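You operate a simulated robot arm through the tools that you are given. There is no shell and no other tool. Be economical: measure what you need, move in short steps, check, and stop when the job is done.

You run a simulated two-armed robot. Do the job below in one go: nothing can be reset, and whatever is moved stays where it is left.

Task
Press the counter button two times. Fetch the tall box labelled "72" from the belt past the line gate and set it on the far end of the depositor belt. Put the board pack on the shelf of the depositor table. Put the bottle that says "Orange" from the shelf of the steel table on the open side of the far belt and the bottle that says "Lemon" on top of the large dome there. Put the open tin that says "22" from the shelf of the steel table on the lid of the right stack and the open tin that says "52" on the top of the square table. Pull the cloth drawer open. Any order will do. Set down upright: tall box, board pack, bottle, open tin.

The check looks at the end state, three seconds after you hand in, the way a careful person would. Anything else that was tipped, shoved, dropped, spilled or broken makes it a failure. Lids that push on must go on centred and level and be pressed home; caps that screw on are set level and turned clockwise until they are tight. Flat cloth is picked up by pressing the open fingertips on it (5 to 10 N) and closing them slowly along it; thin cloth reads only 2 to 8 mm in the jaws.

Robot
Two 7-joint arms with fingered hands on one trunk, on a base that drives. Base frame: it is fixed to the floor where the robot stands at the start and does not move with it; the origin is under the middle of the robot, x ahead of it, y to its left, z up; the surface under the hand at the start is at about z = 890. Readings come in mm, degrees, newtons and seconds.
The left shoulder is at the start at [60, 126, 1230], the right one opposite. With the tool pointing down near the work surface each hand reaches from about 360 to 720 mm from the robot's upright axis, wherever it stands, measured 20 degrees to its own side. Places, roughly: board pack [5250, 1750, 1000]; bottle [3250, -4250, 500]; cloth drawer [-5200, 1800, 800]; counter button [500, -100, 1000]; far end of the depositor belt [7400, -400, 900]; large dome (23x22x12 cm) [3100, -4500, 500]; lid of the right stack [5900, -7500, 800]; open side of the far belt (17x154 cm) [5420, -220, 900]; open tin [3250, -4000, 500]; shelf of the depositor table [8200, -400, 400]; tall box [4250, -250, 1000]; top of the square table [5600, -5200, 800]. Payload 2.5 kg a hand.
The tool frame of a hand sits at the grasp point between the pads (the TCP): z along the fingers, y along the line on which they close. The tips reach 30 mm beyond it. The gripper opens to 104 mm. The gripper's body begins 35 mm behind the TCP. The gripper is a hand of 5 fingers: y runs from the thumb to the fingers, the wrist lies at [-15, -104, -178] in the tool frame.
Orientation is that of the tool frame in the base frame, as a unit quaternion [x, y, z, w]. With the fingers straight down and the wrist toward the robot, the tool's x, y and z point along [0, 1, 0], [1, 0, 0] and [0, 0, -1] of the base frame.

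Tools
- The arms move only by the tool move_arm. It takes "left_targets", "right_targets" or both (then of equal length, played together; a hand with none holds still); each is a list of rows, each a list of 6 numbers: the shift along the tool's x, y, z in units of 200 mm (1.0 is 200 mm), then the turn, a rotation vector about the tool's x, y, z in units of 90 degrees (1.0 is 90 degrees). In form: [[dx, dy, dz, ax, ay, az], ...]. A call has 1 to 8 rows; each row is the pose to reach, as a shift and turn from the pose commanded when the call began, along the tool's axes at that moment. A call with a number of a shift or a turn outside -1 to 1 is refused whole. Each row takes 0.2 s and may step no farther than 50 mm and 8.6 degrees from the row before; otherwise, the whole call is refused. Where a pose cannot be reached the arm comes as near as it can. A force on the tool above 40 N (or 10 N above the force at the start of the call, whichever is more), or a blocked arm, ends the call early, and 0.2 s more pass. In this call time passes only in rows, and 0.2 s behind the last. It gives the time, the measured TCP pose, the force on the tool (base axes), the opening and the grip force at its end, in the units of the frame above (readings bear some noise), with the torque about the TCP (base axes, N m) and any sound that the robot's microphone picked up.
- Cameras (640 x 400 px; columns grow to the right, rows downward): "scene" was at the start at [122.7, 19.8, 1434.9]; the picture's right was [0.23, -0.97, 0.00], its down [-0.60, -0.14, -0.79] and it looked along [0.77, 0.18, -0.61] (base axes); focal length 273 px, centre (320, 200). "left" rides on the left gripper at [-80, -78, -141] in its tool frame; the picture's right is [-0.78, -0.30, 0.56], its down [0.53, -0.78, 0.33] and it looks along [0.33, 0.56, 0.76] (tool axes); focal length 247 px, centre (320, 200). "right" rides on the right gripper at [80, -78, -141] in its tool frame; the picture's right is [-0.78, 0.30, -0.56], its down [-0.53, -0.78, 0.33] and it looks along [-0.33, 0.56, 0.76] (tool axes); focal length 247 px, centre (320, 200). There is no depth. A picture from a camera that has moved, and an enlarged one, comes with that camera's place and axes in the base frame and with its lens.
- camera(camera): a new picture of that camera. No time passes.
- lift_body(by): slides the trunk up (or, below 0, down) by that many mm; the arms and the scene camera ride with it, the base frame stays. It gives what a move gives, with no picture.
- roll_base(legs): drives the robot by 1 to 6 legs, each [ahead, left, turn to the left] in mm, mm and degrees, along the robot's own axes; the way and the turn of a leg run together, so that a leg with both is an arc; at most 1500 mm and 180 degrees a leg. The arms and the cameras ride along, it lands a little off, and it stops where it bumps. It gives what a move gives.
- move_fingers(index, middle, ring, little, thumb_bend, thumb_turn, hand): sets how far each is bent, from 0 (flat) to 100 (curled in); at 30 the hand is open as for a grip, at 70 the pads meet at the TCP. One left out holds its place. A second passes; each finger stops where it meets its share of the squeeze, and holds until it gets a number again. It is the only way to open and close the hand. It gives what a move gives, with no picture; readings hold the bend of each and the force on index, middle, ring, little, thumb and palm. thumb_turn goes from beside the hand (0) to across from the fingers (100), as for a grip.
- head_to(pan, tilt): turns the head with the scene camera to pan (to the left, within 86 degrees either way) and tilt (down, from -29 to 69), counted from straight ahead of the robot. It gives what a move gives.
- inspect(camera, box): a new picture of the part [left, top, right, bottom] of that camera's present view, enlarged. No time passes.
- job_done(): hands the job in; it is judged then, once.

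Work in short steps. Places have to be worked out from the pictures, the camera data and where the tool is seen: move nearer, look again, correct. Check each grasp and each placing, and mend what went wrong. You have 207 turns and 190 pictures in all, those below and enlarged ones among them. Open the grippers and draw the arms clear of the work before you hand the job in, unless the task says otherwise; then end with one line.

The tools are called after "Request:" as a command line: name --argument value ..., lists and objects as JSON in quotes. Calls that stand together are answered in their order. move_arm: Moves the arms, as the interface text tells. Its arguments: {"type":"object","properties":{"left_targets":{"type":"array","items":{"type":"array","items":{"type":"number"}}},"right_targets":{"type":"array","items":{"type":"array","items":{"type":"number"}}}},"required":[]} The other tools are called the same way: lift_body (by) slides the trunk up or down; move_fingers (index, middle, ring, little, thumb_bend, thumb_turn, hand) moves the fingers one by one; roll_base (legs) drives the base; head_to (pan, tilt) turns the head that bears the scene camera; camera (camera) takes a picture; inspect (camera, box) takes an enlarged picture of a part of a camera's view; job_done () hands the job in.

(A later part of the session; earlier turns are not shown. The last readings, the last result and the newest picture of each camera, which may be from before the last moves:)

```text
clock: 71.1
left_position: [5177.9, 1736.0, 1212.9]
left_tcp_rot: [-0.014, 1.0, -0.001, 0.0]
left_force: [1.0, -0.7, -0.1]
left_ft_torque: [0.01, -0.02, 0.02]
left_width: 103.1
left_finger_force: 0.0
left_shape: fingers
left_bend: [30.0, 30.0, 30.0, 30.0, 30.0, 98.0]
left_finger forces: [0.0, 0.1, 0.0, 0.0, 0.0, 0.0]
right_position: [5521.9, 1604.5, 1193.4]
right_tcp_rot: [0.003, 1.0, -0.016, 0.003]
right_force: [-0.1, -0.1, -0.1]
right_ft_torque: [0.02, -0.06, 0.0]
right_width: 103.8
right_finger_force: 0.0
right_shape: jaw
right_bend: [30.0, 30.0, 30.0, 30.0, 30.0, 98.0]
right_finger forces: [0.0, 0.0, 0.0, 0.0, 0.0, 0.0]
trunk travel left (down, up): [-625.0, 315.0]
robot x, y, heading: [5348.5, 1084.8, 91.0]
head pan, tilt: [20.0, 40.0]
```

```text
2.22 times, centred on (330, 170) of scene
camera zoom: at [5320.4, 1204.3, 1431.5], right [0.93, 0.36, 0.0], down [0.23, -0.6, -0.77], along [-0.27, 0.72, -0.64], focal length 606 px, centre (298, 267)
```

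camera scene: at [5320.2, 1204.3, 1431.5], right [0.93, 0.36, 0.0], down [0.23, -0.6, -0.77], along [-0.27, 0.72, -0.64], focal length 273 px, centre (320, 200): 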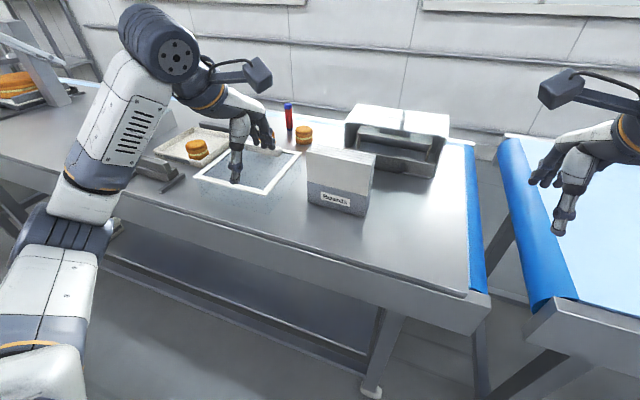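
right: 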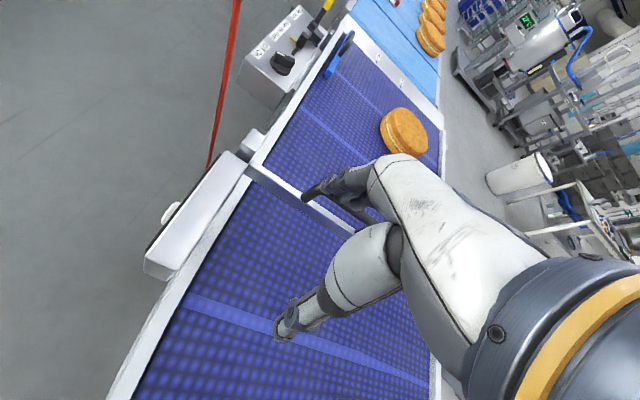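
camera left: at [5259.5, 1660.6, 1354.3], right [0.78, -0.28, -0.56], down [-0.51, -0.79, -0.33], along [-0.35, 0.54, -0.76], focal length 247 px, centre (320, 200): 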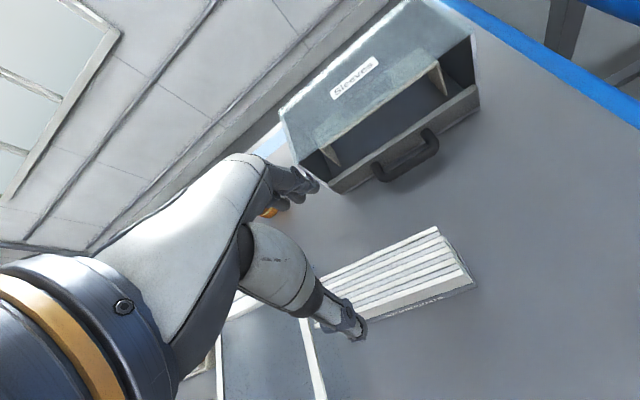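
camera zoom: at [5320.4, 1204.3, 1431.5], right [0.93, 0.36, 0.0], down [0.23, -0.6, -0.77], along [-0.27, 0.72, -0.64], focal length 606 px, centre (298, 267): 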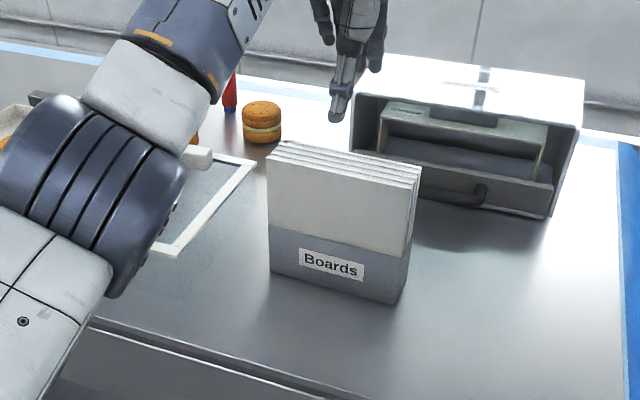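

Pack centre is y≈1714, x≈5175. I'll shift 20 mm back and lower to TCP z≈1100 so the palm stays above its top.

Request:
move_arm --left_targets '[[0.01, -0.11, 0.1, 0, 0, 0], [0.01, -0.11, 0.25, 0, 0, 0], [0.01, -0.11, 0.4, 0, 0, 0], [0.01, -0.11, 0.5, 0, 0, 0], [0.01, -0.11, 0.56, 0, 0, 0]]'

Request:
inspect --camera "scene" --box '[220, 80, 440, 260]'

Request:
camera --camera "left"

```text
clock: 72.3
left_position: [5174.4, 1711.6, 1101.7]
left_tcp_rot: [-0.015, 1.0, -0.001, 0.0]
left_force: [0.7, 0.3, -0.7]
left_ft_torque: [0.02, 0.01, 0.01]
left_width: 103.0
left_finger_force: 0.0
left_shape: fingers
left_bend: [30.0, 30.0, 30.0, 30.0, 30.0, 98.0]
left_finger forces: [0.0, 0.0, 0.1, 0.0, 0.0, 0.0]
right_position: [5521.5, 1604.6, 1193.6]
right_tcp_rot: [0.002, 1.0, -0.015, 0.003]
right_force: [-0.7, -0.7, -0.6]
right_ft_torque: [0.0, 0.01, -0.01]
right_width: 103.9
right_finger_force: 0.0
right_shape: jaw
right_bend: [30.0, 30.0, 30.0, 30.0, 30.0, 98.0]
right_finger forces: [0.1, 0.0, 0.0, 0.1, 0.0, 0.0]
trunk travel left (down, up): [-625.0, 315.0]
robot x, y, heading: [5352.7, 1084.1, 90.8]
head pan, tilt: [20.0, 40.0]
```

```text
2.22 times, centred on (330, 170) of scene
camera zoom: at [5320.2, 1204.4, 1431.5], right [0.93, 0.36, 0.0], down [0.23, -0.6, -0.77], along [-0.27, 0.72, -0.64], focal length 606 px, centre (298, 267)
```

zoom: 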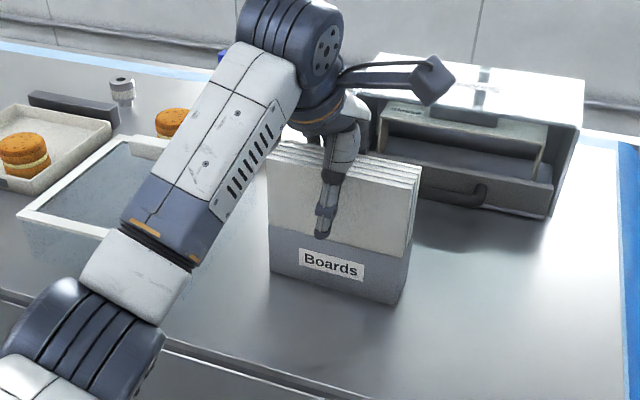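

```text
161 pictures are left
camera left: at [5257.0, 1637.7, 1242.8], right [0.78, -0.27, -0.56], down [-0.51, -0.79, -0.33], along [-0.35, 0.54, -0.76], focal length 247 px, centre (320, 200)
```

left: 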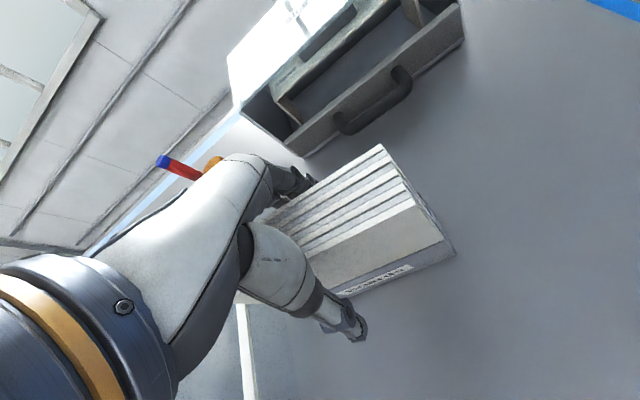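

The hand straddles the pack, thumb in front, fingers behind. Closing the fingers.

Request:
move_fingers --hand "left" --index 75 --middle 75 --ring 75 --little 75 --thumb_bend 75

Request:
move_arm --left_targets '[[0, 0, -0.05, 0, 0, 0], [0, 0, -0.1, 0, 0, 0], [0, 0, -0.2, 0, 0, 0]]'

Request:
camera --camera "scene"

```text
clock: 73.3
left_position: [5175.7, 1712.4, 1101.3]
left_tcp_rot: [-0.014, 1.0, -0.002, 0.0]
left_force: [0.4, -0.1, 0.2]
left_ft_torque: [0.12, 0.09, -0.02]
left_width: 42.7
left_finger_force: 31.7
left_shape: fingers
left_bend: [60.0, 65.0, 66.0, 73.0, 55.0, 90.0]
left_finger forces: [9.7, 7.7, 7.1, 7.7, 32.1, 0.0]
right_position: [5522.1, 1605.2, 1194.3]
right_tcp_rot: [0.003, 1.0, -0.017, 0.003]
right_force: [0.4, 0.5, 0.0]
right_ft_torque: [-0.03, 0.02, 0.01]
right_width: 103.8
right_finger_force: 0.1
right_shape: jaw
right_bend: [30.0, 30.0, 30.0, 30.0, 30.0, 98.0]
right_finger forces: [0.1, 0.0, 0.0, 0.1, 0.0, 0.0]
trunk travel left (down, up): [-625.0, 315.0]
robot x, y, heading: [5352.7, 1083.3, 90.9]
head pan, tilt: [20.0, 40.0]
```

```text
clock: 74.1
left_position: [5175.0, 1711.8, 1142.0]
left_tcp_rot: [-0.015, 1.0, -0.002, 0.0]
left_force: [-0.5, -0.2, -2.9]
left_ft_torque: [0.04, 0.01, -0.02]
left_width: 42.4
left_finger_force: 30.9
left_shape: fingers
left_bend: [60.0, 65.0, 66.0, 73.0, 55.0, 90.0]
left_finger forces: [10.0, 7.4, 6.6, 7.0, 31.0, 0.1]
right_position: [5522.1, 1605.0, 1194.1]
right_tcp_rot: [0.003, 1.0, -0.016, 0.003]
right_force: [0.2, 0.0, -0.1]
right_ft_torque: [0.01, 0.03, -0.01]
right_width: 103.9
right_finger_force: 0.1
right_shape: jaw
right_bend: [30.0, 30.0, 30.0, 30.0, 30.0, 98.0]
right_finger forces: [0.0, 0.0, 0.0, 0.0, 0.0, 0.0]
trunk travel left (down, up): [-625.0, 315.0]
robot x, y, heading: [5353.5, 1081.9, 90.9]
head pan, tilt: [20.0, 40.0]
```

```text
160 pictures are left
camera scene: at [5320.4, 1204.5, 1431.5], right [0.93, 0.36, 0.0], down [0.23, -0.6, -0.77], along [-0.27, 0.72, -0.64], focal length 273 px, centre (320, 200)
```

scene: 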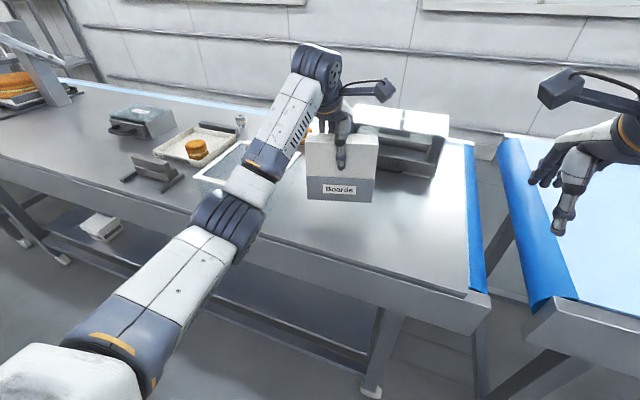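

The pack is lifted, held at 31 N, weighing about 0.3 kg. I'll raise and draw it in, back off the table, and turn to drive down the aisle.

Request:
move_arm --left_targets '[[0, -0.1, -0.15, 0, 0, 0], [0.1, -0.25, -0.3, 0, 0, 0], [0.2, -0.4, -0.4, 0, 0, 0], [0.3, -0.55, -0.4, 0, 0, 0], [0.4, -0.7, -0.4, 0, 0, 0], [0.5, -0.85, -0.4, 0, 0, 0]]'

Request:
roll_base --legs '[[-150, 0, 0], [0, 0, -91], [1300, 0, 0]]'

Request:
head_to --pan -20 --tilt 20

Request:
camera --camera "scene"

```text
clock: 75.5
left_position: [5079.3, 1540.2, 1222.6]
left_tcp_rot: [-0.014, 1.0, -0.002, 0.0]
left_force: [-0.5, 0.7, -2.9]
left_ft_torque: [0.03, 0.02, -0.02]
left_width: 42.4
left_finger_force: 30.7
left_shape: fingers
left_bend: [60.0, 65.0, 71.0, 73.0, 55.0, 90.0]
left_finger forces: [9.7, 7.6, 6.7, 6.4, 30.3, 0.1]
right_position: [5521.2, 1603.6, 1194.7]
right_tcp_rot: [0.003, 1.0, -0.016, 0.002]
right_force: [-0.3, 0.0, -0.2]
right_ft_torque: [0.02, 0.0, -0.01]
right_width: 103.8
right_finger_force: 0.1
right_shape: jaw
right_bend: [30.0, 30.0, 30.0, 30.0, 30.0, 98.0]
right_finger forces: [0.1, 0.0, 0.0, 0.0, 0.0, 0.0]
trunk travel left (down, up): [-625.0, 315.0]
robot x, y, heading: [5350.3, 1083.0, 90.6]
head pan, tilt: [20.0, 40.0]
```

```text
clock: 86.8
left_position: [7102.3, 1213.0, 1224.3]
left_tcp_rot: [0.701, 0.713, -0.001, -0.001]
left_force: [-0.1, -0.2, -3.0]
left_ft_torque: [0.01, -0.05, 0.01]
left_width: 42.0
left_finger_force: 28.7
left_shape: fingers
left_bend: [60.0, 65.0, 71.0, 73.0, 55.0, 90.0]
left_finger forces: [9.0, 7.3, 6.5, 6.1, 28.8, 0.0]
right_position: [7162.2, 769.6, 1193.5]
right_tcp_rot: [0.713, 0.701, -0.014, -0.01]
right_force: [0.6, 0.5, 0.0]
right_ft_torque: [-0.01, 0.01, 0.01]
right_width: 104.0
right_finger_force: 0.0
right_shape: jaw
right_bend: [30.0, 30.0, 30.0, 30.0, 30.0, 98.0]
right_finger forces: [0.0, 0.0, 0.0, 0.1, 0.0, 0.1]
trunk travel left (down, up): [-625.0, 315.0]
robot x, y, heading: [6646.4, 943.7, 0.4]
head pan, tilt: [20.0, 40.0]
```

```text
clock: 87.9
left_position: [7103.2, 1211.9, 1221.4]
left_tcp_rot: [0.701, 0.713, -0.002, -0.001]
left_force: [-0.5, 0.1, -3.5]
left_ft_torque: [0.03, -0.04, 0.04]
left_width: 42.1
left_finger_force: 28.8
left_shape: fingers
left_bend: [60.0, 65.0, 71.0, 73.0, 55.0, 90.0]
left_finger forces: [9.0, 7.4, 6.4, 6.1, 28.8, 0.0]
right_position: [7161.8, 769.2, 1194.4]
right_tcp_rot: [0.713, 0.701, -0.014, -0.009]
right_force: [0.3, -0.5, 0.0]
right_ft_torque: [0.01, -0.02, -0.04]
right_width: 103.9
right_finger_force: 0.0
right_shape: jaw
right_bend: [30.0, 30.0, 30.0, 30.0, 30.0, 98.0]
right_finger forces: [0.0, 0.0, 0.1, 0.0, 0.1, 0.0]
trunk travel left (down, up): [-625.0, 315.0]
robot x, y, heading: [6642.9, 942.6, 0.0]
head pan, tilt: [-20.0, 20.0]
```

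```text
159 pictures are left
camera scene: at [6771.0, 912.5, 1462.8], right [-0.34, -0.94, 0.0], down [-0.32, 0.12, -0.94], along [0.88, -0.32, -0.34], focal length 273 px, centre (320, 200)
```

scene: 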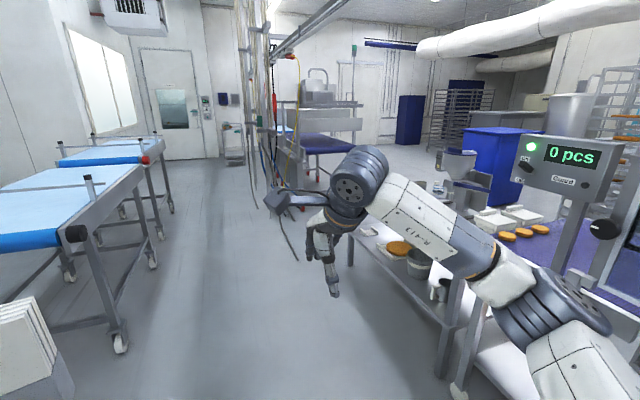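

The depositor belt and table (with shelf) are ahead on the right. I'll drive on to x≈7400 and look right.

Request:
roll_base --legs '[[800, 0, 0]]'

Request:
head_to --pan -50 --tilt 30

Request:
camera --camera "scene"

Request:
head_to --pan 0 --tilt 10

Request:
camera --camera "scene"

```text
clock: 92.2
left_position: [7899.8, 1222.2, 1222.6]
left_tcp_rot: [0.698, 0.716, -0.001, -0.002]
left_force: [0.4, 0.6, -3.3]
left_ft_torque: [0.0, -0.05, 0.01]
left_width: 41.8
left_finger_force: 28.9
left_shape: fingers
left_bend: [60.0, 65.0, 71.0, 73.0, 55.0, 90.0]
left_finger forces: [9.0, 7.3, 6.5, 6.1, 28.8, 0.0]
right_position: [7962.7, 779.9, 1193.1]
right_tcp_rot: [0.71, 0.704, -0.013, -0.009]
right_force: [0.6, -0.1, -0.3]
right_ft_torque: [0.01, -0.01, -0.01]
right_width: 103.7
right_finger_force: 0.2
right_shape: jaw
right_bend: [30.0, 30.0, 30.0, 30.0, 30.0, 98.0]
right_finger forces: [0.0, 0.0, 0.0, 0.0, 0.1, 0.1]
trunk travel left (down, up): [-625.0, 315.0]
robot x, y, heading: [7444.8, 949.0, 0.6]
head pan, tilt: [-20.0, 20.0]
```

```text
clock: 93.1
left_position: [7899.7, 1222.5, 1222.8]
left_tcp_rot: [0.698, 0.716, -0.001, -0.001]
left_force: [0.8, 1.0, -4.5]
left_ft_torque: [0.03, -0.05, 0.02]
left_width: 41.9
left_finger_force: 28.7
left_shape: fingers
left_bend: [60.0, 65.0, 71.0, 73.0, 55.0, 90.0]
left_finger forces: [9.0, 7.3, 6.4, 5.9, 28.7, 0.0]
right_position: [7962.4, 780.7, 1193.6]
right_tcp_rot: [0.71, 0.704, -0.013, -0.01]
right_force: [0.2, -0.1, 0.1]
right_ft_torque: [-0.01, 0.0, -0.02]
right_width: 103.7
right_finger_force: 0.0
right_shape: jaw
right_bend: [30.0, 30.0, 30.0, 30.0, 30.0, 98.0]
right_finger forces: [0.0, 0.0, 0.0, 0.0, 0.1, 0.1]
trunk travel left (down, up): [-625.0, 315.0]
robot x, y, heading: [7446.1, 952.6, 0.6]
head pan, tilt: [-50.0, 30.0]
```

```text
158 pictures are left
camera scene: at [7541.3, 882.4, 1446.9], right [-0.76, -0.65, 0.0], down [-0.33, 0.38, -0.87], along [0.57, -0.66, -0.5], focal length 273 px, centre (320, 200)
```

scene: 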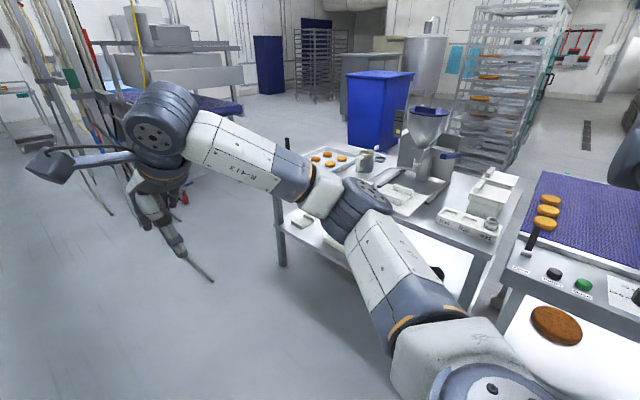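

```text
clock: 94.3
left_position: [7898.9, 1221.4, 1223.3]
left_tcp_rot: [0.697, 0.717, -0.002, -0.001]
left_force: [-0.3, -0.2, -4.1]
left_ft_torque: [0.0, -0.04, -0.02]
left_width: 42.0
left_finger_force: 28.8
left_shape: fingers
left_bend: [60.0, 65.0, 71.0, 73.0, 55.0, 90.0]
left_finger forces: [9.0, 7.3, 6.4, 6.0, 28.7, 0.0]
right_position: [7961.7, 779.0, 1194.2]
right_tcp_rot: [0.71, 0.704, -0.013, -0.009]
right_force: [0.4, 0.4, 0.2]
right_ft_torque: [0.0, -0.03, 0.0]
right_width: 103.6
right_finger_force: 0.0
right_shape: jaw
right_bend: [30.0, 30.0, 30.0, 30.0, 30.0, 98.0]
right_finger forces: [0.1, 0.1, 0.0, 0.1, 0.0, 0.1]
trunk travel left (down, up): [-625.0, 315.0]
robot x, y, heading: [7441.1, 950.1, 0.7]
head pan, tilt: [0.0, 10.0]
```

```text
157 pictures are left
camera scene: at [7575.2, 951.9, 1479.1], right [0.01, -1.0, 0.0], down [-0.17, 0.0, -0.98], along [0.98, 0.01, -0.17], focal length 273 px, centre (320, 200)
```

scene: 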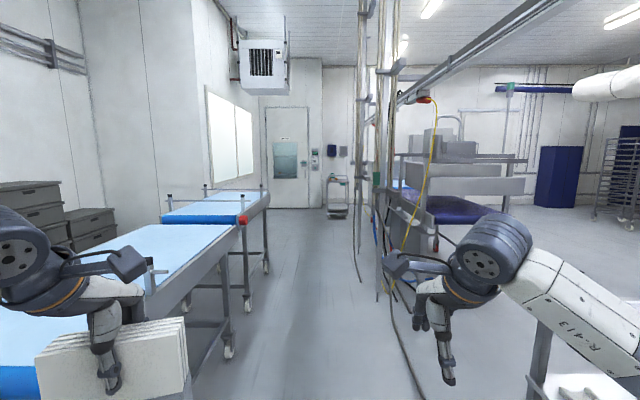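

The depositor table with its shelf is at the right ahead. I'll go on to x≈8250, turn to face it, and look at its shelf.

Request:
roll_base --legs '[[850, 50, 0], [0, 0, -90]]'

Request:
head_to --pan 0 --tilt 40

Request:
camera --camera "scene"

```text
clock: 102.6
left_position: [8581.6, 557.9, 1222.0]
left_tcp_rot: [1.0, 0.02, 0.0, -0.002]
left_force: [-0.7, -0.8, -3.8]
left_ft_torque: [-0.07, -0.04, 0.04]
left_width: 41.6
left_finger_force: 28.1
left_shape: fingers
left_bend: [60.0, 66.0, 71.0, 73.0, 55.0, 90.0]
left_finger forces: [8.8, 7.1, 6.2, 5.6, 27.8, 0.0]
right_position: [8139.8, 489.2, 1194.2]
right_tcp_rot: [1.0, 0.002, -0.003, -0.015]
right_force: [0.4, 0.3, -0.1]
right_ft_torque: [-0.01, 0.0, 0.0]
right_width: 103.9
right_finger_force: 0.1
right_shape: jaw
right_bend: [30.0, 30.0, 30.0, 30.0, 30.0, 98.0]
right_finger forces: [0.0, 0.0, 0.0, 0.0, 0.1, 0.0]
trunk travel left (down, up): [-625.0, 315.0]
robot x, y, heading: [8302.6, 1013.3, -88.3]
head pan, tilt: [0.0, 10.0]
```

```text
clock: 103.6
left_position: [8581.4, 557.9, 1223.0]
left_tcp_rot: [1.0, 0.02, -0.001, -0.002]
left_force: [0.0, -1.2, -2.6]
left_ft_torque: [-0.05, -0.02, 0.01]
left_width: 41.6
left_finger_force: 27.4
left_shape: fingers
left_bend: [60.0, 66.0, 71.0, 73.0, 55.0, 90.0]
left_finger forces: [8.7, 7.1, 6.2, 5.8, 27.8, 0.2]
right_position: [8140.3, 489.7, 1194.5]
right_tcp_rot: [1.0, 0.003, -0.002, -0.016]
right_force: [0.2, 1.0, 0.1]
right_ft_torque: [-0.03, 0.01, -0.01]
right_width: 103.9
right_finger_force: 0.1
right_shape: jaw
right_bend: [30.0, 30.0, 30.0, 30.0, 30.0, 98.0]
right_finger forces: [0.0, 0.0, 0.0, 0.0, 0.0, 0.0]
trunk travel left (down, up): [-625.0, 315.0]
robot x, y, heading: [8302.8, 1011.5, -88.4]
head pan, tilt: [0.0, 40.0]
```

```text
156 pictures are left
camera scene: at [8305.1, 885.4, 1431.5], right [-1.0, -0.03, 0.0], down [-0.02, 0.64, -0.77], along [0.02, -0.77, -0.64], focal length 273 px, centre (320, 200)
```

scene: 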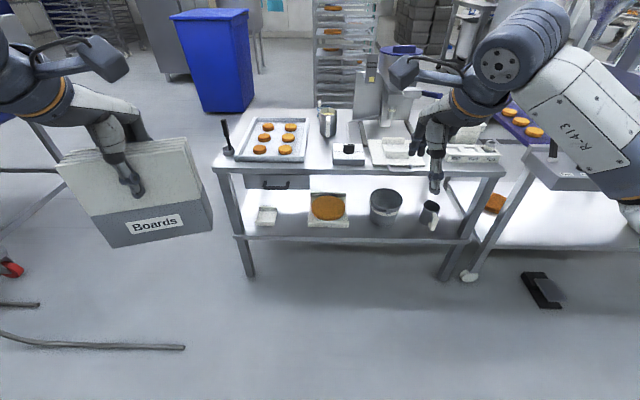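

The shelf is at z≈370 under a table top at z≈800, with a strip in front of its items and a drawer underneath at the left. I'll lower the trunk to look at shelf level.

Request:
lift_body --by -480

Request:
head_to --pan 0 --tilt 25

Request:
camera --camera "scene"

Request:
inspect --camera "scene" --box '[200, 80, 480, 255]'

```text
refused: -480 is not a number from -400 to 400
```

```text
clock: 104.4
left_position: [8581.0, 557.6, 1222.2]
left_tcp_rot: [1.0, 0.02, 0.0, -0.002]
left_force: [-0.2, 0.5, -3.7]
left_ft_torque: [-0.02, -0.01, 0.05]
left_width: 41.7
left_finger_force: 28.3
left_shape: fingers
left_bend: [60.0, 66.0, 71.0, 73.0, 55.0, 90.0]
left_finger forces: [8.8, 7.1, 6.2, 5.7, 27.8, 0.1]
right_position: [8139.2, 489.7, 1193.5]
right_tcp_rot: [1.0, 0.003, -0.003, -0.017]
right_force: [-0.2, 0.8, -1.2]
right_ft_torque: [0.0, -0.01, 0.04]
right_width: 103.4
right_finger_force: 0.1
right_shape: jaw
right_bend: [30.0, 30.0, 30.0, 30.0, 30.0, 98.0]
right_finger forces: [0.0, 0.0, 0.0, 0.0, 0.0, 0.0]
trunk travel left (down, up): [-625.0, 315.0]
robot x, y, heading: [8303.6, 1013.0, -88.6]
head pan, tilt: [0.0, 25.0]
```

```text
155 pictures are left
camera scene: at [8305.3, 878.3, 1454.7], right [-1.0, -0.03, 0.0], down [-0.01, 0.42, -0.91], along [0.02, -0.91, -0.42], focal length 273 px, centre (320, 200)
```

scene: 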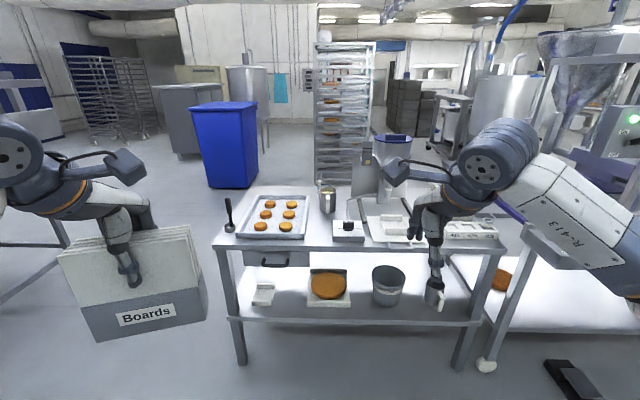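

```text
2.29 times, centred on (340, 168) of scene
camera zoom: at [8305.3, 878.3, 1454.7], right [-1.0, -0.03, 0.0], down [-0.01, 0.42, -0.91], along [0.02, -0.91, -0.42], focal length 624 px, centre (274, 274)
```

zoom: 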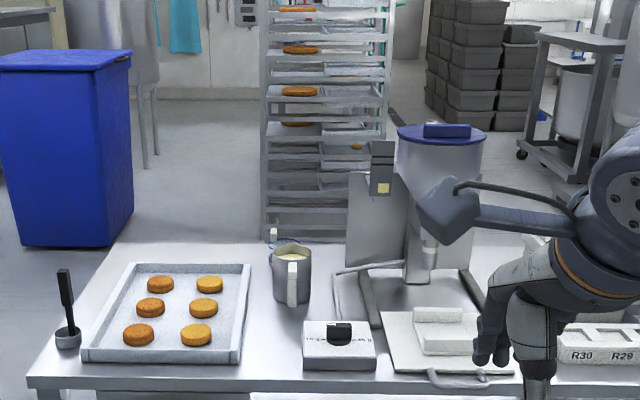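

Limit is 400 per call; lowering in two steps.

Request:
lift_body --by -400

Request:
lift_body --by -80

Request:
camera --camera "scene"

Request:
inspect --camera "scene" --box '[180, 140, 460, 315]'

```text
clock: 108.2
left_position: [8581.6, 560.1, 822.4]
left_tcp_rot: [1.0, 0.02, 0.0, -0.002]
left_force: [-0.7, 0.3, -4.0]
left_ft_torque: [-0.03, -0.03, -0.02]
left_width: 41.6
left_finger_force: 27.6
left_shape: fingers
left_bend: [60.0, 66.0, 71.0, 73.0, 55.0, 90.0]
left_finger forces: [8.7, 7.0, 6.2, 5.6, 27.8, 0.0]
right_position: [8139.5, 489.9, 793.5]
right_tcp_rot: [1.0, 0.002, -0.002, -0.016]
right_force: [0.7, 0.1, 0.2]
right_ft_torque: [0.03, 0.02, 0.02]
right_width: 103.9
right_finger_force: 0.0
right_shape: jaw
right_bend: [30.0, 30.0, 30.0, 30.0, 30.0, 98.0]
right_finger forces: [0.0, 0.1, 0.0, 0.0, 0.0, 0.0]
trunk travel left (down, up): [-225.0, 715.0]
robot x, y, heading: [8303.8, 1010.4, -88.7]
head pan, tilt: [0.0, 25.0]
```

```text
clock: 109.4
left_position: [8581.0, 558.3, 741.6]
left_tcp_rot: [1.0, 0.019, 0.0, -0.002]
left_force: [-0.5, -0.2, -4.0]
left_ft_torque: [-0.03, -0.02, -0.01]
left_width: 41.4
left_finger_force: 28.1
left_shape: fingers
left_bend: [60.0, 66.0, 71.0, 73.0, 55.0, 90.0]
left_finger forces: [8.7, 7.2, 6.3, 5.7, 27.8, 0.1]
right_position: [8140.0, 488.6, 714.1]
right_tcp_rot: [1.0, 0.002, -0.003, -0.016]
right_force: [-0.1, -0.5, 1.3]
right_ft_torque: [0.0, 0.01, 0.01]
right_width: 104.0
right_finger_force: 0.1
right_shape: jaw
right_bend: [30.0, 30.0, 30.0, 30.0, 30.0, 98.0]
right_finger forces: [0.0, 0.1, 0.0, 0.0, 0.0, 0.0]
trunk travel left (down, up): [-145.0, 795.0]
robot x, y, heading: [8302.8, 1014.0, -88.9]
head pan, tilt: [0.0, 25.0]
```

```text
153 pictures are left
camera scene: at [8305.2, 878.5, 974.8], right [-1.0, -0.03, 0.0], down [-0.01, 0.42, -0.91], along [0.02, -0.91, -0.42], focal length 273 px, centre (320, 200)
```

scene: 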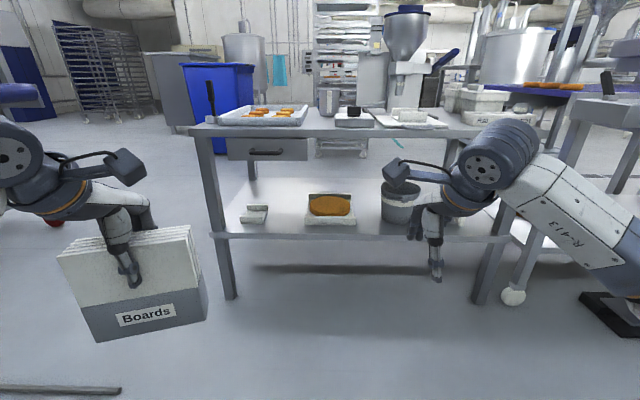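

```text
2.29 times, centred on (320, 228) of scene
camera zoom: at [8305.2, 878.5, 974.8], right [-1.0, -0.03, 0.0], down [-0.01, 0.42, -0.91], along [0.02, -0.91, -0.42], focal length 624 px, centre (320, 137)
```

zoom: 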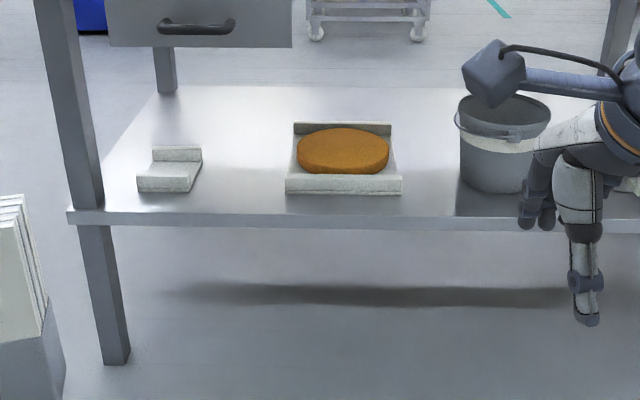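

Shelf top z≈370, front edge y≈-98; tray and pot fronts at y≈-170, gap between them x≈8050–8171, no drawer above. I'll place the pack there at [8110,-134]. First draw in the right hand, then drive closer.

Request:
move_arm --right_targets '[[0, -0.2, 0, 0, 0, 0], [0, -0.4, 0, 0, 0, 0], [0, -0.6, 0, 0, 0, 0], [0, -0.7, 0, 0, 0, 0]]'

Request:
roll_base --legs '[[0, -383, -1.2], [400, 0, 0]]'

Request:
head_to --pan 10 --tilt 40

Request:
camera --camera "scene"

```text
clock: 110.4
left_position: [8582.2, 557.7, 742.1]
left_tcp_rot: [1.0, 0.02, 0.0, -0.002]
left_force: [-0.9, -0.1, -3.8]
left_ft_torque: [-0.02, -0.01, 0.01]
left_width: 41.6
left_finger_force: 28.0
left_shape: fingers
left_bend: [60.0, 66.0, 71.0, 73.0, 55.0, 90.0]
left_finger forces: [8.8, 7.0, 6.2, 5.6, 27.8, 0.1]
right_position: [8138.4, 630.4, 718.3]
right_tcp_rot: [1.0, 0.003, -0.003, -0.015]
right_force: [0.2, 0.3, -0.3]
right_ft_torque: [0.0, -0.01, -0.02]
right_width: 103.6
right_finger_force: 0.0
right_shape: jaw
right_bend: [30.0, 30.0, 30.0, 30.0, 30.0, 98.0]
right_finger forces: [0.0, 0.1, 0.0, 0.1, 0.0, 0.1]
trunk travel left (down, up): [-145.0, 795.0]
robot x, y, heading: [8299.9, 1013.6, -88.6]
head pan, tilt: [0.0, 25.0]
```

```text
clock: 114.9
left_position: [8189.5, 147.9, 742.1]
left_tcp_rot: [1.0, 0.008, 0.0, -0.002]
left_force: [0.2, -1.0, -3.2]
left_ft_torque: [-0.02, 0.0, -0.02]
left_width: 41.5
left_finger_force: 27.3
left_shape: fingers
left_bend: [60.0, 66.0, 71.0, 73.0, 55.0, 90.0]
left_finger forces: [8.8, 7.2, 6.2, 5.5, 27.6, 0.0]
right_position: [7747.5, 228.0, 717.2]
right_tcp_rot: [1.0, -0.008, -0.002, -0.016]
right_force: [-0.2, 0.0, -1.3]
right_ft_torque: [0.01, 0.01, 0.01]
right_width: 103.7
right_finger_force: 0.0
right_shape: jaw
right_bend: [30.0, 30.0, 30.0, 30.0, 30.0, 98.0]
right_finger forces: [0.0, 0.1, 0.0, 0.0, 0.0, 0.1]
trunk travel left (down, up): [-145.0, 795.0]
robot x, y, heading: [7923.6, 607.6, -89.8]
head pan, tilt: [0.0, 25.0]
```

```text
clock: 115.7
left_position: [8189.8, 147.2, 742.5]
left_tcp_rot: [1.0, 0.009, 0.001, -0.001]
left_force: [0.6, 0.3, -3.9]
left_ft_torque: [-0.05, 0.01, -0.01]
left_width: 41.6
left_finger_force: 27.8
left_shape: fingers
left_bend: [60.0, 66.0, 71.0, 73.0, 55.0, 90.0]
left_finger forces: [8.7, 7.1, 6.2, 5.6, 27.7, 0.0]
right_position: [7747.8, 228.3, 718.0]
right_tcp_rot: [1.0, -0.007, -0.003, -0.015]
right_force: [1.0, -1.3, 0.3]
right_ft_torque: [0.02, -0.01, -0.02]
right_width: 103.9
right_finger_force: 0.0
right_shape: jaw
right_bend: [30.0, 30.0, 30.0, 30.0, 30.0, 98.0]
right_finger forces: [0.1, 0.0, 0.0, 0.0, 0.0, 0.0]
trunk travel left (down, up): [-145.0, 795.0]
robot x, y, heading: [7922.5, 604.2, -89.7]
head pan, tilt: [10.0, 40.0]
```

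```text
151 pictures are left
camera scene: at [7934.6, 481.9, 951.5], right [-0.98, -0.18, 0.0], down [-0.11, 0.63, -0.77], along [0.14, -0.75, -0.64], focal length 273 px, centre (320, 200)
```

scene: 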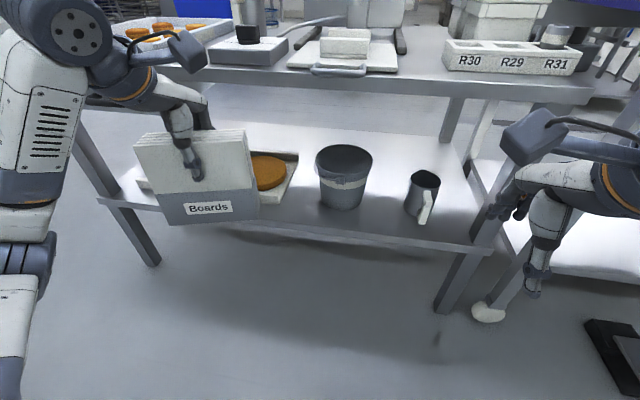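

I'll lower the pack to just above shelf height while still outside, shifting it to x≈8110, then check.

Request:
move_arm --left_targets '[[-0.08, 0, 0.15, 0, 0, 0], [-0.16, 0, 0.32, 0, 0, 0], [-0.24, 0, 0.5, 0, 0, 0], [-0.32, 0, 0.68, 0, 0, 0], [-0.4, 0, 0.86, 0, 0, 0], [-0.4, 0, 1.0, 0, 0, 0]]'

Request:
roll_base --legs '[[80, 0, 0]]'

Request:
camera --camera "scene"

Request:
camera --camera "left"

```text
clock: 117.0
left_position: [8108.3, 146.0, 542.3]
left_tcp_rot: [1.0, 0.009, -0.001, 0.0]
left_force: [0.1, -0.4, -4.3]
left_ft_torque: [-0.05, -0.01, 0.02]
left_width: 41.2
left_finger_force: 27.4
left_shape: fingers
left_bend: [60.0, 66.0, 71.0, 73.0, 55.0, 90.0]
left_finger forces: [8.8, 7.1, 6.0, 5.4, 27.4, 0.0]
right_position: [7748.3, 227.5, 718.4]
right_tcp_rot: [1.0, -0.008, -0.003, -0.015]
right_force: [-0.3, -0.8, -0.8]
right_ft_torque: [-0.01, 0.02, -0.04]
right_width: 104.0
right_finger_force: 0.1
right_shape: jaw
right_bend: [30.0, 30.0, 30.0, 30.0, 30.0, 98.0]
right_finger forces: [0.0, 0.1, 0.0, 0.1, 0.1, 0.0]
trunk travel left (down, up): [-145.0, 795.0]
robot x, y, heading: [7924.2, 604.1, -89.7]
head pan, tilt: [10.0, 40.0]
```

```text
clock: 118.1
left_position: [8109.0, 67.0, 541.6]
left_tcp_rot: [1.0, 0.009, 0.0, -0.002]
left_force: [0.9, 0.5, -4.0]
left_ft_torque: [-0.04, 0.01, -0.02]
left_width: 41.6
left_finger_force: 27.2
left_shape: fingers
left_bend: [60.0, 66.0, 71.0, 74.0, 55.0, 90.0]
left_finger forces: [8.9, 7.0, 6.1, 5.3, 27.5, 0.0]
right_position: [7747.6, 148.6, 717.8]
right_tcp_rot: [1.0, -0.008, -0.004, -0.016]
right_force: [-1.0, 0.2, 0.4]
right_ft_torque: [0.0, 0.01, -0.01]
right_width: 103.8
right_finger_force: 0.0
right_shape: jaw
right_bend: [30.0, 30.0, 30.0, 30.0, 30.0, 98.0]
right_finger forces: [0.1, 0.1, 0.0, 0.0, 0.0, 0.0]
trunk travel left (down, up): [-145.0, 795.0]
robot x, y, heading: [7920.5, 524.5, -89.5]
head pan, tilt: [10.0, 40.0]
```

```text
150 pictures are left
camera scene: at [7935.0, 402.6, 951.5], right [-0.98, -0.18, 0.0], down [-0.11, 0.63, -0.77], along [0.14, -0.75, -0.64], focal length 273 px, centre (320, 200)
```

scene: 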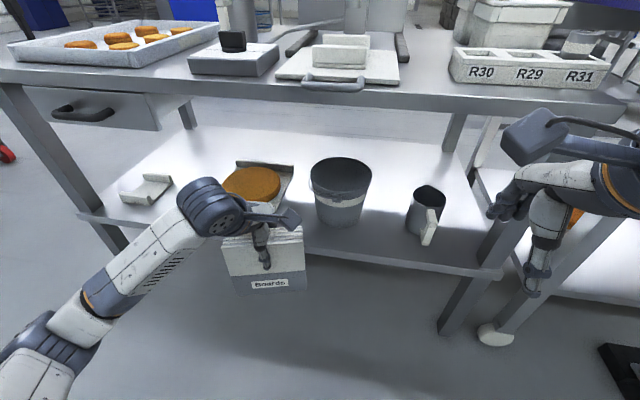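

```text
149 pictures are left
camera left: at [8028.4, 143.4, 683.3], right [-0.78, 0.28, -0.56], down [0.52, 0.79, -0.33], along [0.34, -0.55, -0.76], focal length 247 px, centre (320, 200)
```

left: 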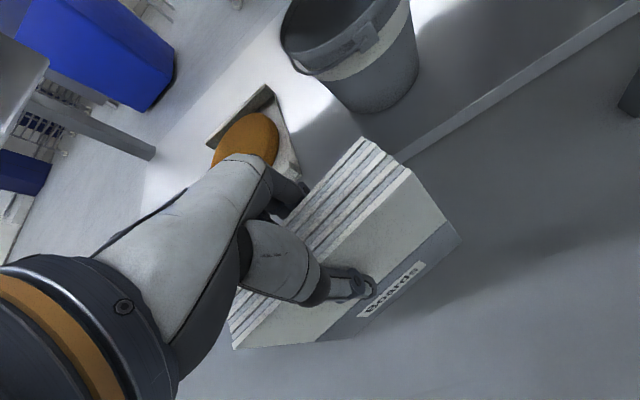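

Near views put the shelf edge at y≈-60 (z≈380), pot front y≈-160, tray front ≈-140. I'll move the pack in to y≈-105, 15 mm higher for clearance.

Request:
move_arm --left_targets '[[0, 0.1, -0.09, 0, 0, 0], [0, 0.3, -0.09, 0, 0, 0], [0, 0.5, -0.09, 0, 0, 0], [0, 0.7, -0.09, 0, 0, 0], [0, 0.86, -0.09, 0, 0, 0]]'

Request:
camera --camera "scene"

Request:
camera --camera "left"

```text
clock: 119.3
left_position: [8111.1, -106.4, 559.3]
left_tcp_rot: [1.0, 0.009, 0.001, -0.001]
left_force: [-0.2, 0.2, -3.5]
left_ft_torque: [-0.02, -0.02, 0.0]
left_width: 41.1
left_finger_force: 26.4
left_shape: fingers
left_bend: [61.0, 66.0, 71.0, 74.0, 55.0, 90.0]
left_finger forces: [8.6, 6.9, 6.0, 5.2, 26.9, 0.0]
right_position: [7748.2, 148.2, 716.5]
right_tcp_rot: [1.0, -0.008, -0.002, -0.015]
right_force: [0.0, -0.1, 0.1]
right_ft_torque: [0.02, -0.02, -0.02]
right_width: 103.8
right_finger_force: 0.1
right_shape: jaw
right_bend: [30.0, 30.0, 30.0, 30.0, 30.0, 98.0]
right_finger forces: [0.0, 0.0, 0.0, 0.0, 0.1, 0.1]
trunk travel left (down, up): [-145.0, 795.0]
robot x, y, heading: [7920.4, 531.1, -89.8]
head pan, tilt: [10.0, 40.0]
```

```text
148 pictures are left
camera scene: at [7935.0, 402.5, 951.4], right [-0.98, -0.18, 0.0], down [-0.11, 0.63, -0.77], along [0.14, -0.75, -0.64], focal length 273 px, centre (320, 200)
```

scene: 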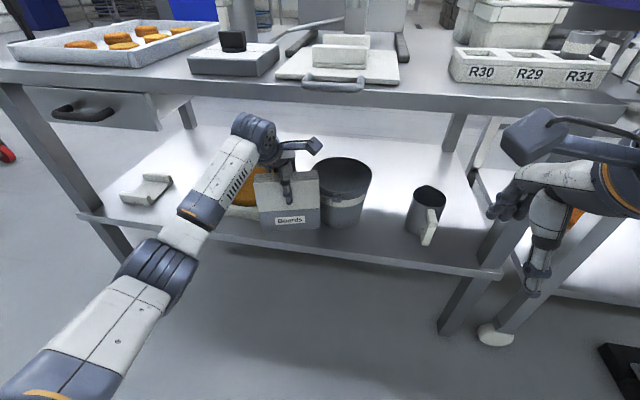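

```text
147 pictures are left
camera left: at [8030.2, -29.0, 700.8], right [-0.78, 0.28, -0.56], down [0.52, 0.79, -0.33], along [0.34, -0.55, -0.76], focal length 247 px, centre (320, 200)
```

left: 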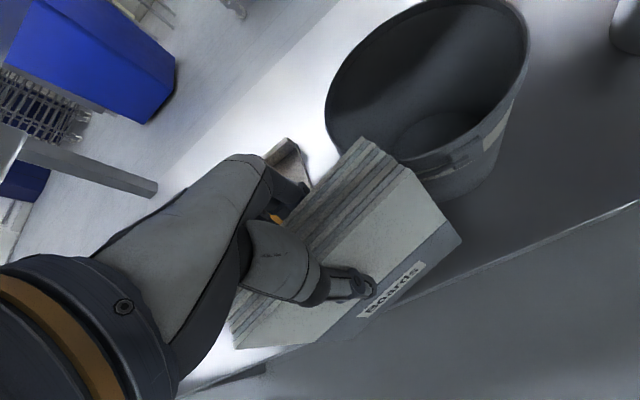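

The pack's right end is near the pot rim, so I'll shift 12 mm away from it and 5 mm out, then lower in small steps.

Request:
move_arm --left_targets '[[0.06, -0.025, 0, 0, 0, 0], [0.06, -0.025, 0.03, 0, 0, 0], [0.06, -0.025, 0.06, 0, 0, 0], [0.06, -0.025, 0.09, 0, 0, 0], [0.06, -0.025, 0.115, 0, 0, 0]]'

Request:
inspect --camera "scene" --box '[200, 110, 440, 270]'

```text
clock: 120.5
left_position: [8124.1, -100.2, 536.7]
left_tcp_rot: [1.0, 0.009, 0.0, -0.001]
left_force: [-0.7, -0.3, -2.9]
left_ft_torque: [-0.05, 0.0, 0.02]
left_width: 41.6
left_finger_force: 26.8
left_shape: fingers
left_bend: [61.0, 66.0, 71.0, 74.0, 55.0, 90.0]
left_finger forces: [8.7, 6.9, 5.9, 5.2, 26.9, 0.0]
right_position: [7747.5, 148.8, 718.4]
right_tcp_rot: [1.0, -0.007, -0.003, -0.016]
right_force: [0.0, 0.0, -0.3]
right_ft_torque: [-0.03, 0.03, 0.03]
right_width: 103.7
right_finger_force: 0.1
right_shape: jaw
right_bend: [30.0, 30.0, 30.0, 30.0, 30.0, 98.0]
right_finger forces: [0.0, 0.1, 0.0, 0.1, 0.1, 0.0]
trunk travel left (down, up): [-145.0, 795.0]
robot x, y, heading: [7923.2, 529.8, -89.7]
head pan, tilt: [10.0, 40.0]
```

```text
2.50 times, centred on (320, 190) of scene
camera zoom: at [7935.0, 402.5, 951.5], right [-0.98, -0.18, 0.0], down [-0.11, 0.63, -0.77], along [0.14, -0.75, -0.64], focal length 682 px, centre (320, 225)
```

zoom: 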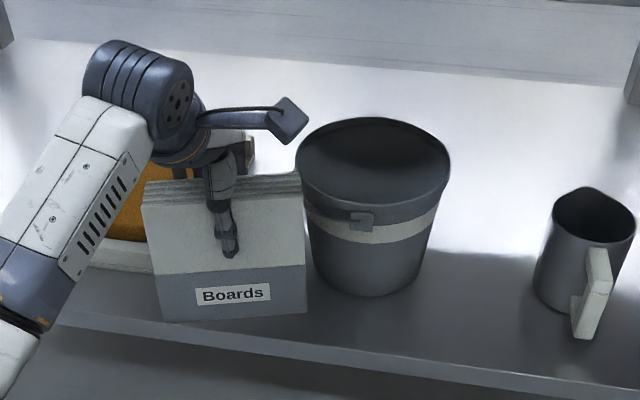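

Still hanging clear, with good edge margin. Lowering further until it touches.

Request:
move_arm --left_targets '[[0, 0, 0.02, 0, 0, 0], [0, 0, 0.04, 0, 0, 0], [0, 0, 0.06, 0, 0, 0], [0, 0, 0.075, 0, 0, 0], [0, 0, 0.09, 0, 0, 0]]'

```text
clock: 121.7
left_position: [8124.6, -99.4, 517.7]
left_tcp_rot: [1.0, 0.009, -0.001, -0.001]
left_force: [-0.8, -0.4, -4.0]
left_ft_torque: [-0.06, -0.02, 0.01]
left_width: 41.2
left_finger_force: 26.7
left_shape: fingers
left_bend: [61.0, 66.0, 71.0, 74.0, 55.0, 90.0]
left_finger forces: [8.7, 6.9, 5.9, 5.2, 26.8, 0.1]
right_position: [7748.2, 149.2, 717.3]
right_tcp_rot: [1.0, -0.007, -0.003, -0.016]
right_force: [0.7, -0.4, -0.5]
right_ft_torque: [0.01, 0.05, -0.02]
right_width: 103.7
right_finger_force: 0.1
right_shape: jaw
right_bend: [30.0, 30.0, 30.0, 30.0, 30.0, 98.0]
right_finger forces: [0.0, 0.1, 0.1, 0.0, 0.0, 0.0]
trunk travel left (down, up): [-145.0, 795.0]
robot x, y, heading: [7923.3, 523.9, -89.9]
head pan, tilt: [10.0, 40.0]
```

Request:
move_arm --left_targets '[[0, 0, 0.015, 0, 0, 0], [0, 0, 0.03, 0, 0, 0], [0, 0, 0.045, 0, 0, 0]]'

Request:
inspect --camera "scene" --box '[200, 110, 440, 270]'

```text
clock: 122.5
left_position: [8124.5, -99.4, 509.8]
left_tcp_rot: [1.0, 0.008, 0.0, -0.001]
left_force: [1.2, 0.7, -3.1]
left_ft_torque: [-0.05, 0.0, 0.0]
left_width: 41.3
left_finger_force: 27.4
left_shape: fingers
left_bend: [61.0, 66.0, 71.0, 74.0, 55.0, 90.0]
left_finger forces: [8.8, 6.9, 5.9, 5.2, 26.9, 0.0]
right_position: [7748.9, 148.6, 718.6]
right_tcp_rot: [1.0, -0.007, -0.002, -0.015]
right_force: [0.5, 0.7, 0.1]
right_ft_torque: [0.01, -0.02, 0.02]
right_width: 103.8
right_finger_force: 0.1
right_shape: jaw
right_bend: [30.0, 30.0, 30.0, 30.0, 30.0, 98.0]
right_finger forces: [0.0, 0.0, 0.0, 0.1, 0.0, 0.0]
trunk travel left (down, up): [-145.0, 795.0]
robot x, y, heading: [7921.2, 528.0, -89.8]
head pan, tilt: [10.0, 40.0]
```

```text
2.50 times, centred on (320, 190) of scene
camera zoom: at [7935.0, 402.5, 951.5], right [-0.98, -0.18, 0.0], down [-0.11, 0.63, -0.77], along [0.14, -0.75, -0.64], focal length 682 px, centre (320, 225)
```

zoom: 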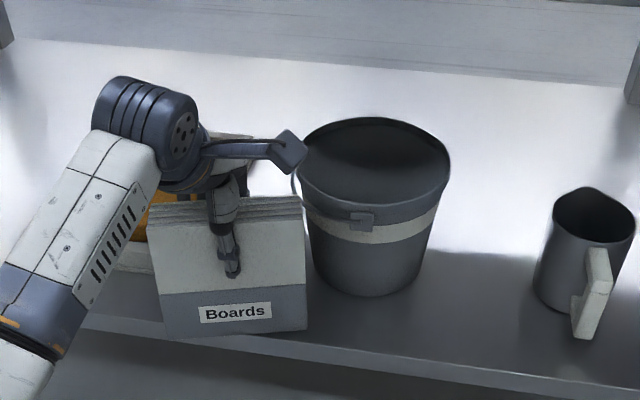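

The pack's front is overhanging the shelf edge (true edge ≈ y -95). I'll raise it 30 mm, go 32 mm deeper, and look.

Request:
move_arm --left_targets '[[0, 0, -0.08, 0, 0, 0], [0, 0, -0.17, 0, 0, 0], [0.02, 0.08, -0.17, 0, 0, 0], [0.02, 0.16, -0.17, 0, 0, 0]]'

Request:
inspect --camera "scene" --box '[200, 110, 440, 270]'

Request:
camera --camera "left"

```text
clock: 123.5
left_position: [8129.6, -131.8, 545.1]
left_tcp_rot: [1.0, 0.01, 0.001, -0.002]
left_force: [0.1, 1.2, -3.0]
left_ft_torque: [-0.03, -0.03, 0.0]
left_width: 41.2
left_finger_force: 26.5
left_shape: fingers
left_bend: [61.0, 66.0, 71.0, 74.0, 55.0, 90.0]
left_finger forces: [8.7, 6.9, 6.0, 5.2, 26.7, 0.1]
right_position: [7747.6, 147.7, 716.6]
right_tcp_rot: [1.0, -0.008, -0.004, -0.016]
right_force: [0.1, -1.1, 0.1]
right_ft_torque: [-0.01, -0.02, -0.04]
right_width: 103.9
right_finger_force: 0.2
right_shape: jaw
right_bend: [30.0, 30.0, 30.0, 30.0, 30.0, 98.0]
right_finger forces: [0.0, 0.1, 0.0, 0.1, 0.1, 0.0]
trunk travel left (down, up): [-145.0, 795.0]
robot x, y, heading: [7923.8, 530.7, -89.7]
head pan, tilt: [10.0, 40.0]
```

```text
2.50 times, centred on (320, 190) of scene
camera zoom: at [7935.1, 402.5, 951.4], right [-0.98, -0.18, 0.0], down [-0.11, 0.63, -0.77], along [0.14, -0.75, -0.64], focal length 682 px, centre (320, 225)
```

zoom: 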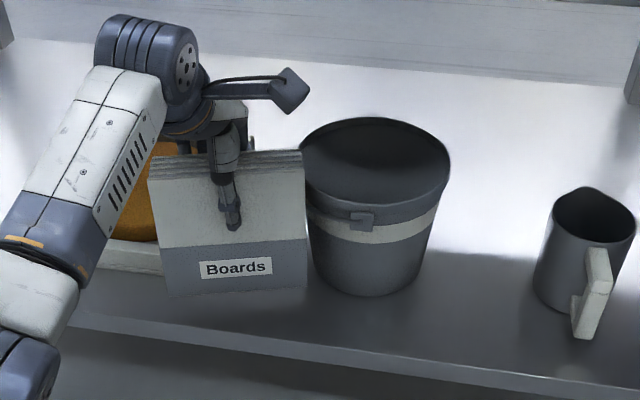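

```text
143 pictures are left
camera left: at [8048.4, -54.9, 684.9], right [-0.78, 0.28, -0.56], down [0.52, 0.79, -0.33], along [0.34, -0.55, -0.76], focal length 247 px, centre (320, 200)
```

left: 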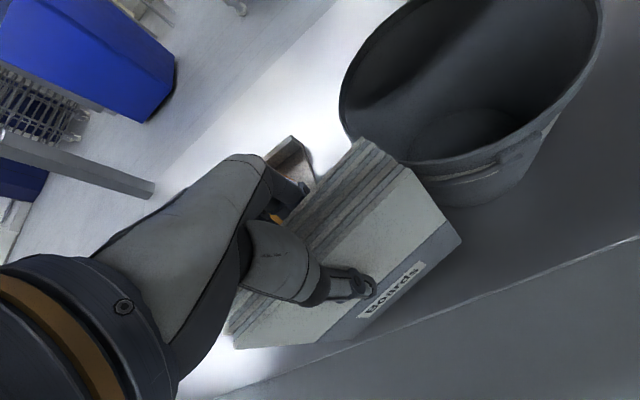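

There's only ~10 mm to the pot rim, so I'll shift 20 mm more to the tray side, then lower until touch.

Request:
move_arm --left_targets '[[0.1, 0.0, 0, 0, 0, 0], [0.1, 0.0, 0.05, 0, 0, 0], [0.1, 0.0, 0.09, 0, 0, 0], [0.1, 0.0, 0.12, 0, 0, 0], [0.1, 0.0, 0.145, 0, 0, 0]]'

Request:
inspect --camera "scene" --box '[200, 110, 440, 270]'

```text
clock: 124.7
left_position: [8150.2, -131.7, 514.7]
left_tcp_rot: [1.0, 0.008, -0.001, -0.001]
left_force: [0.9, -0.7, -3.5]
left_ft_torque: [-0.04, -0.01, 0.02]
left_width: 41.2
left_finger_force: 26.3
left_shape: fingers
left_bend: [61.0, 66.0, 71.0, 74.0, 55.0, 90.0]
left_finger forces: [8.6, 6.9, 5.8, 5.0, 26.7, 0.0]
right_position: [7748.7, 148.9, 717.8]
right_tcp_rot: [1.0, -0.008, -0.003, -0.015]
right_force: [-0.5, -0.1, 0.2]
right_ft_torque: [-0.03, 0.0, -0.01]
right_width: 103.6
right_finger_force: 0.2
right_shape: jaw
right_bend: [30.0, 30.0, 30.0, 30.0, 30.0, 98.0]
right_finger forces: [0.0, 0.0, 0.0, 0.0, 0.0, 0.0]
trunk travel left (down, up): [-145.0, 795.0]
robot x, y, heading: [7923.1, 523.1, -89.7]
head pan, tilt: [10.0, 40.0]
```

```text
2.50 times, centred on (320, 190) of scene
camera zoom: at [7935.0, 402.5, 951.4], right [-0.98, -0.18, 0.0], down [-0.11, 0.63, -0.77], along [0.14, -0.75, -0.64], focal length 682 px, centre (320, 225)
```

zoom: 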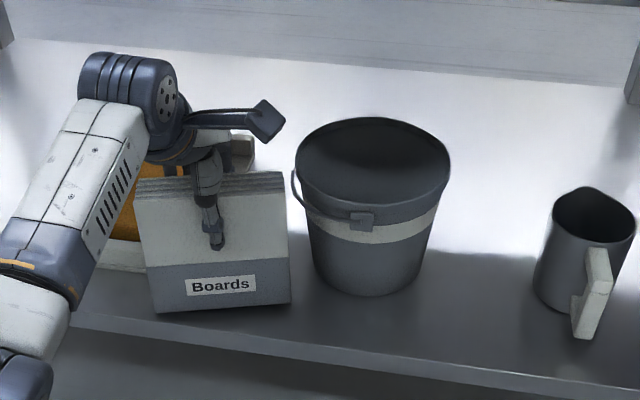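

Clear of the pot's bail now. Continue lowering in fine steps to contact.

Request:
move_arm --left_targets '[[0, 0, 0.015, 0, 0, 0], [0, 0, 0.03, 0, 0, 0], [0, 0, 0.045, 0, 0, 0], [0, 0, 0.055, 0, 0, 0]]'

```text
clock: 125.7
left_position: [8148.6, -132.0, 507.7]
left_tcp_rot: [1.0, 0.009, 0.001, 0.002]
left_force: [0.1, 2.0, 7.4]
left_ft_torque: [0.27, -0.06, 0.01]
left_width: 41.3
left_finger_force: 27.7
left_shape: fingers
left_bend: [61.0, 66.0, 71.0, 74.0, 55.0, 90.0]
left_finger forces: [8.5, 6.9, 5.9, 5.2, 30.5, 0.1]
right_position: [7747.3, 149.7, 719.1]
right_tcp_rot: [1.0, -0.008, -0.002, -0.015]
right_force: [-0.2, 1.1, 0.0]
right_ft_torque: [-0.03, -0.02, -0.02]
right_width: 103.7
right_finger_force: 0.1
right_shape: jaw
right_bend: [30.0, 30.0, 30.0, 30.0, 30.0, 98.0]
right_finger forces: [0.0, 0.0, 0.1, 0.1, 0.0, 0.0]
trunk travel left (down, up): [-145.0, 795.0]
robot x, y, heading: [7922.8, 528.1, -89.7]
head pan, tilt: [10.0, 40.0]
```

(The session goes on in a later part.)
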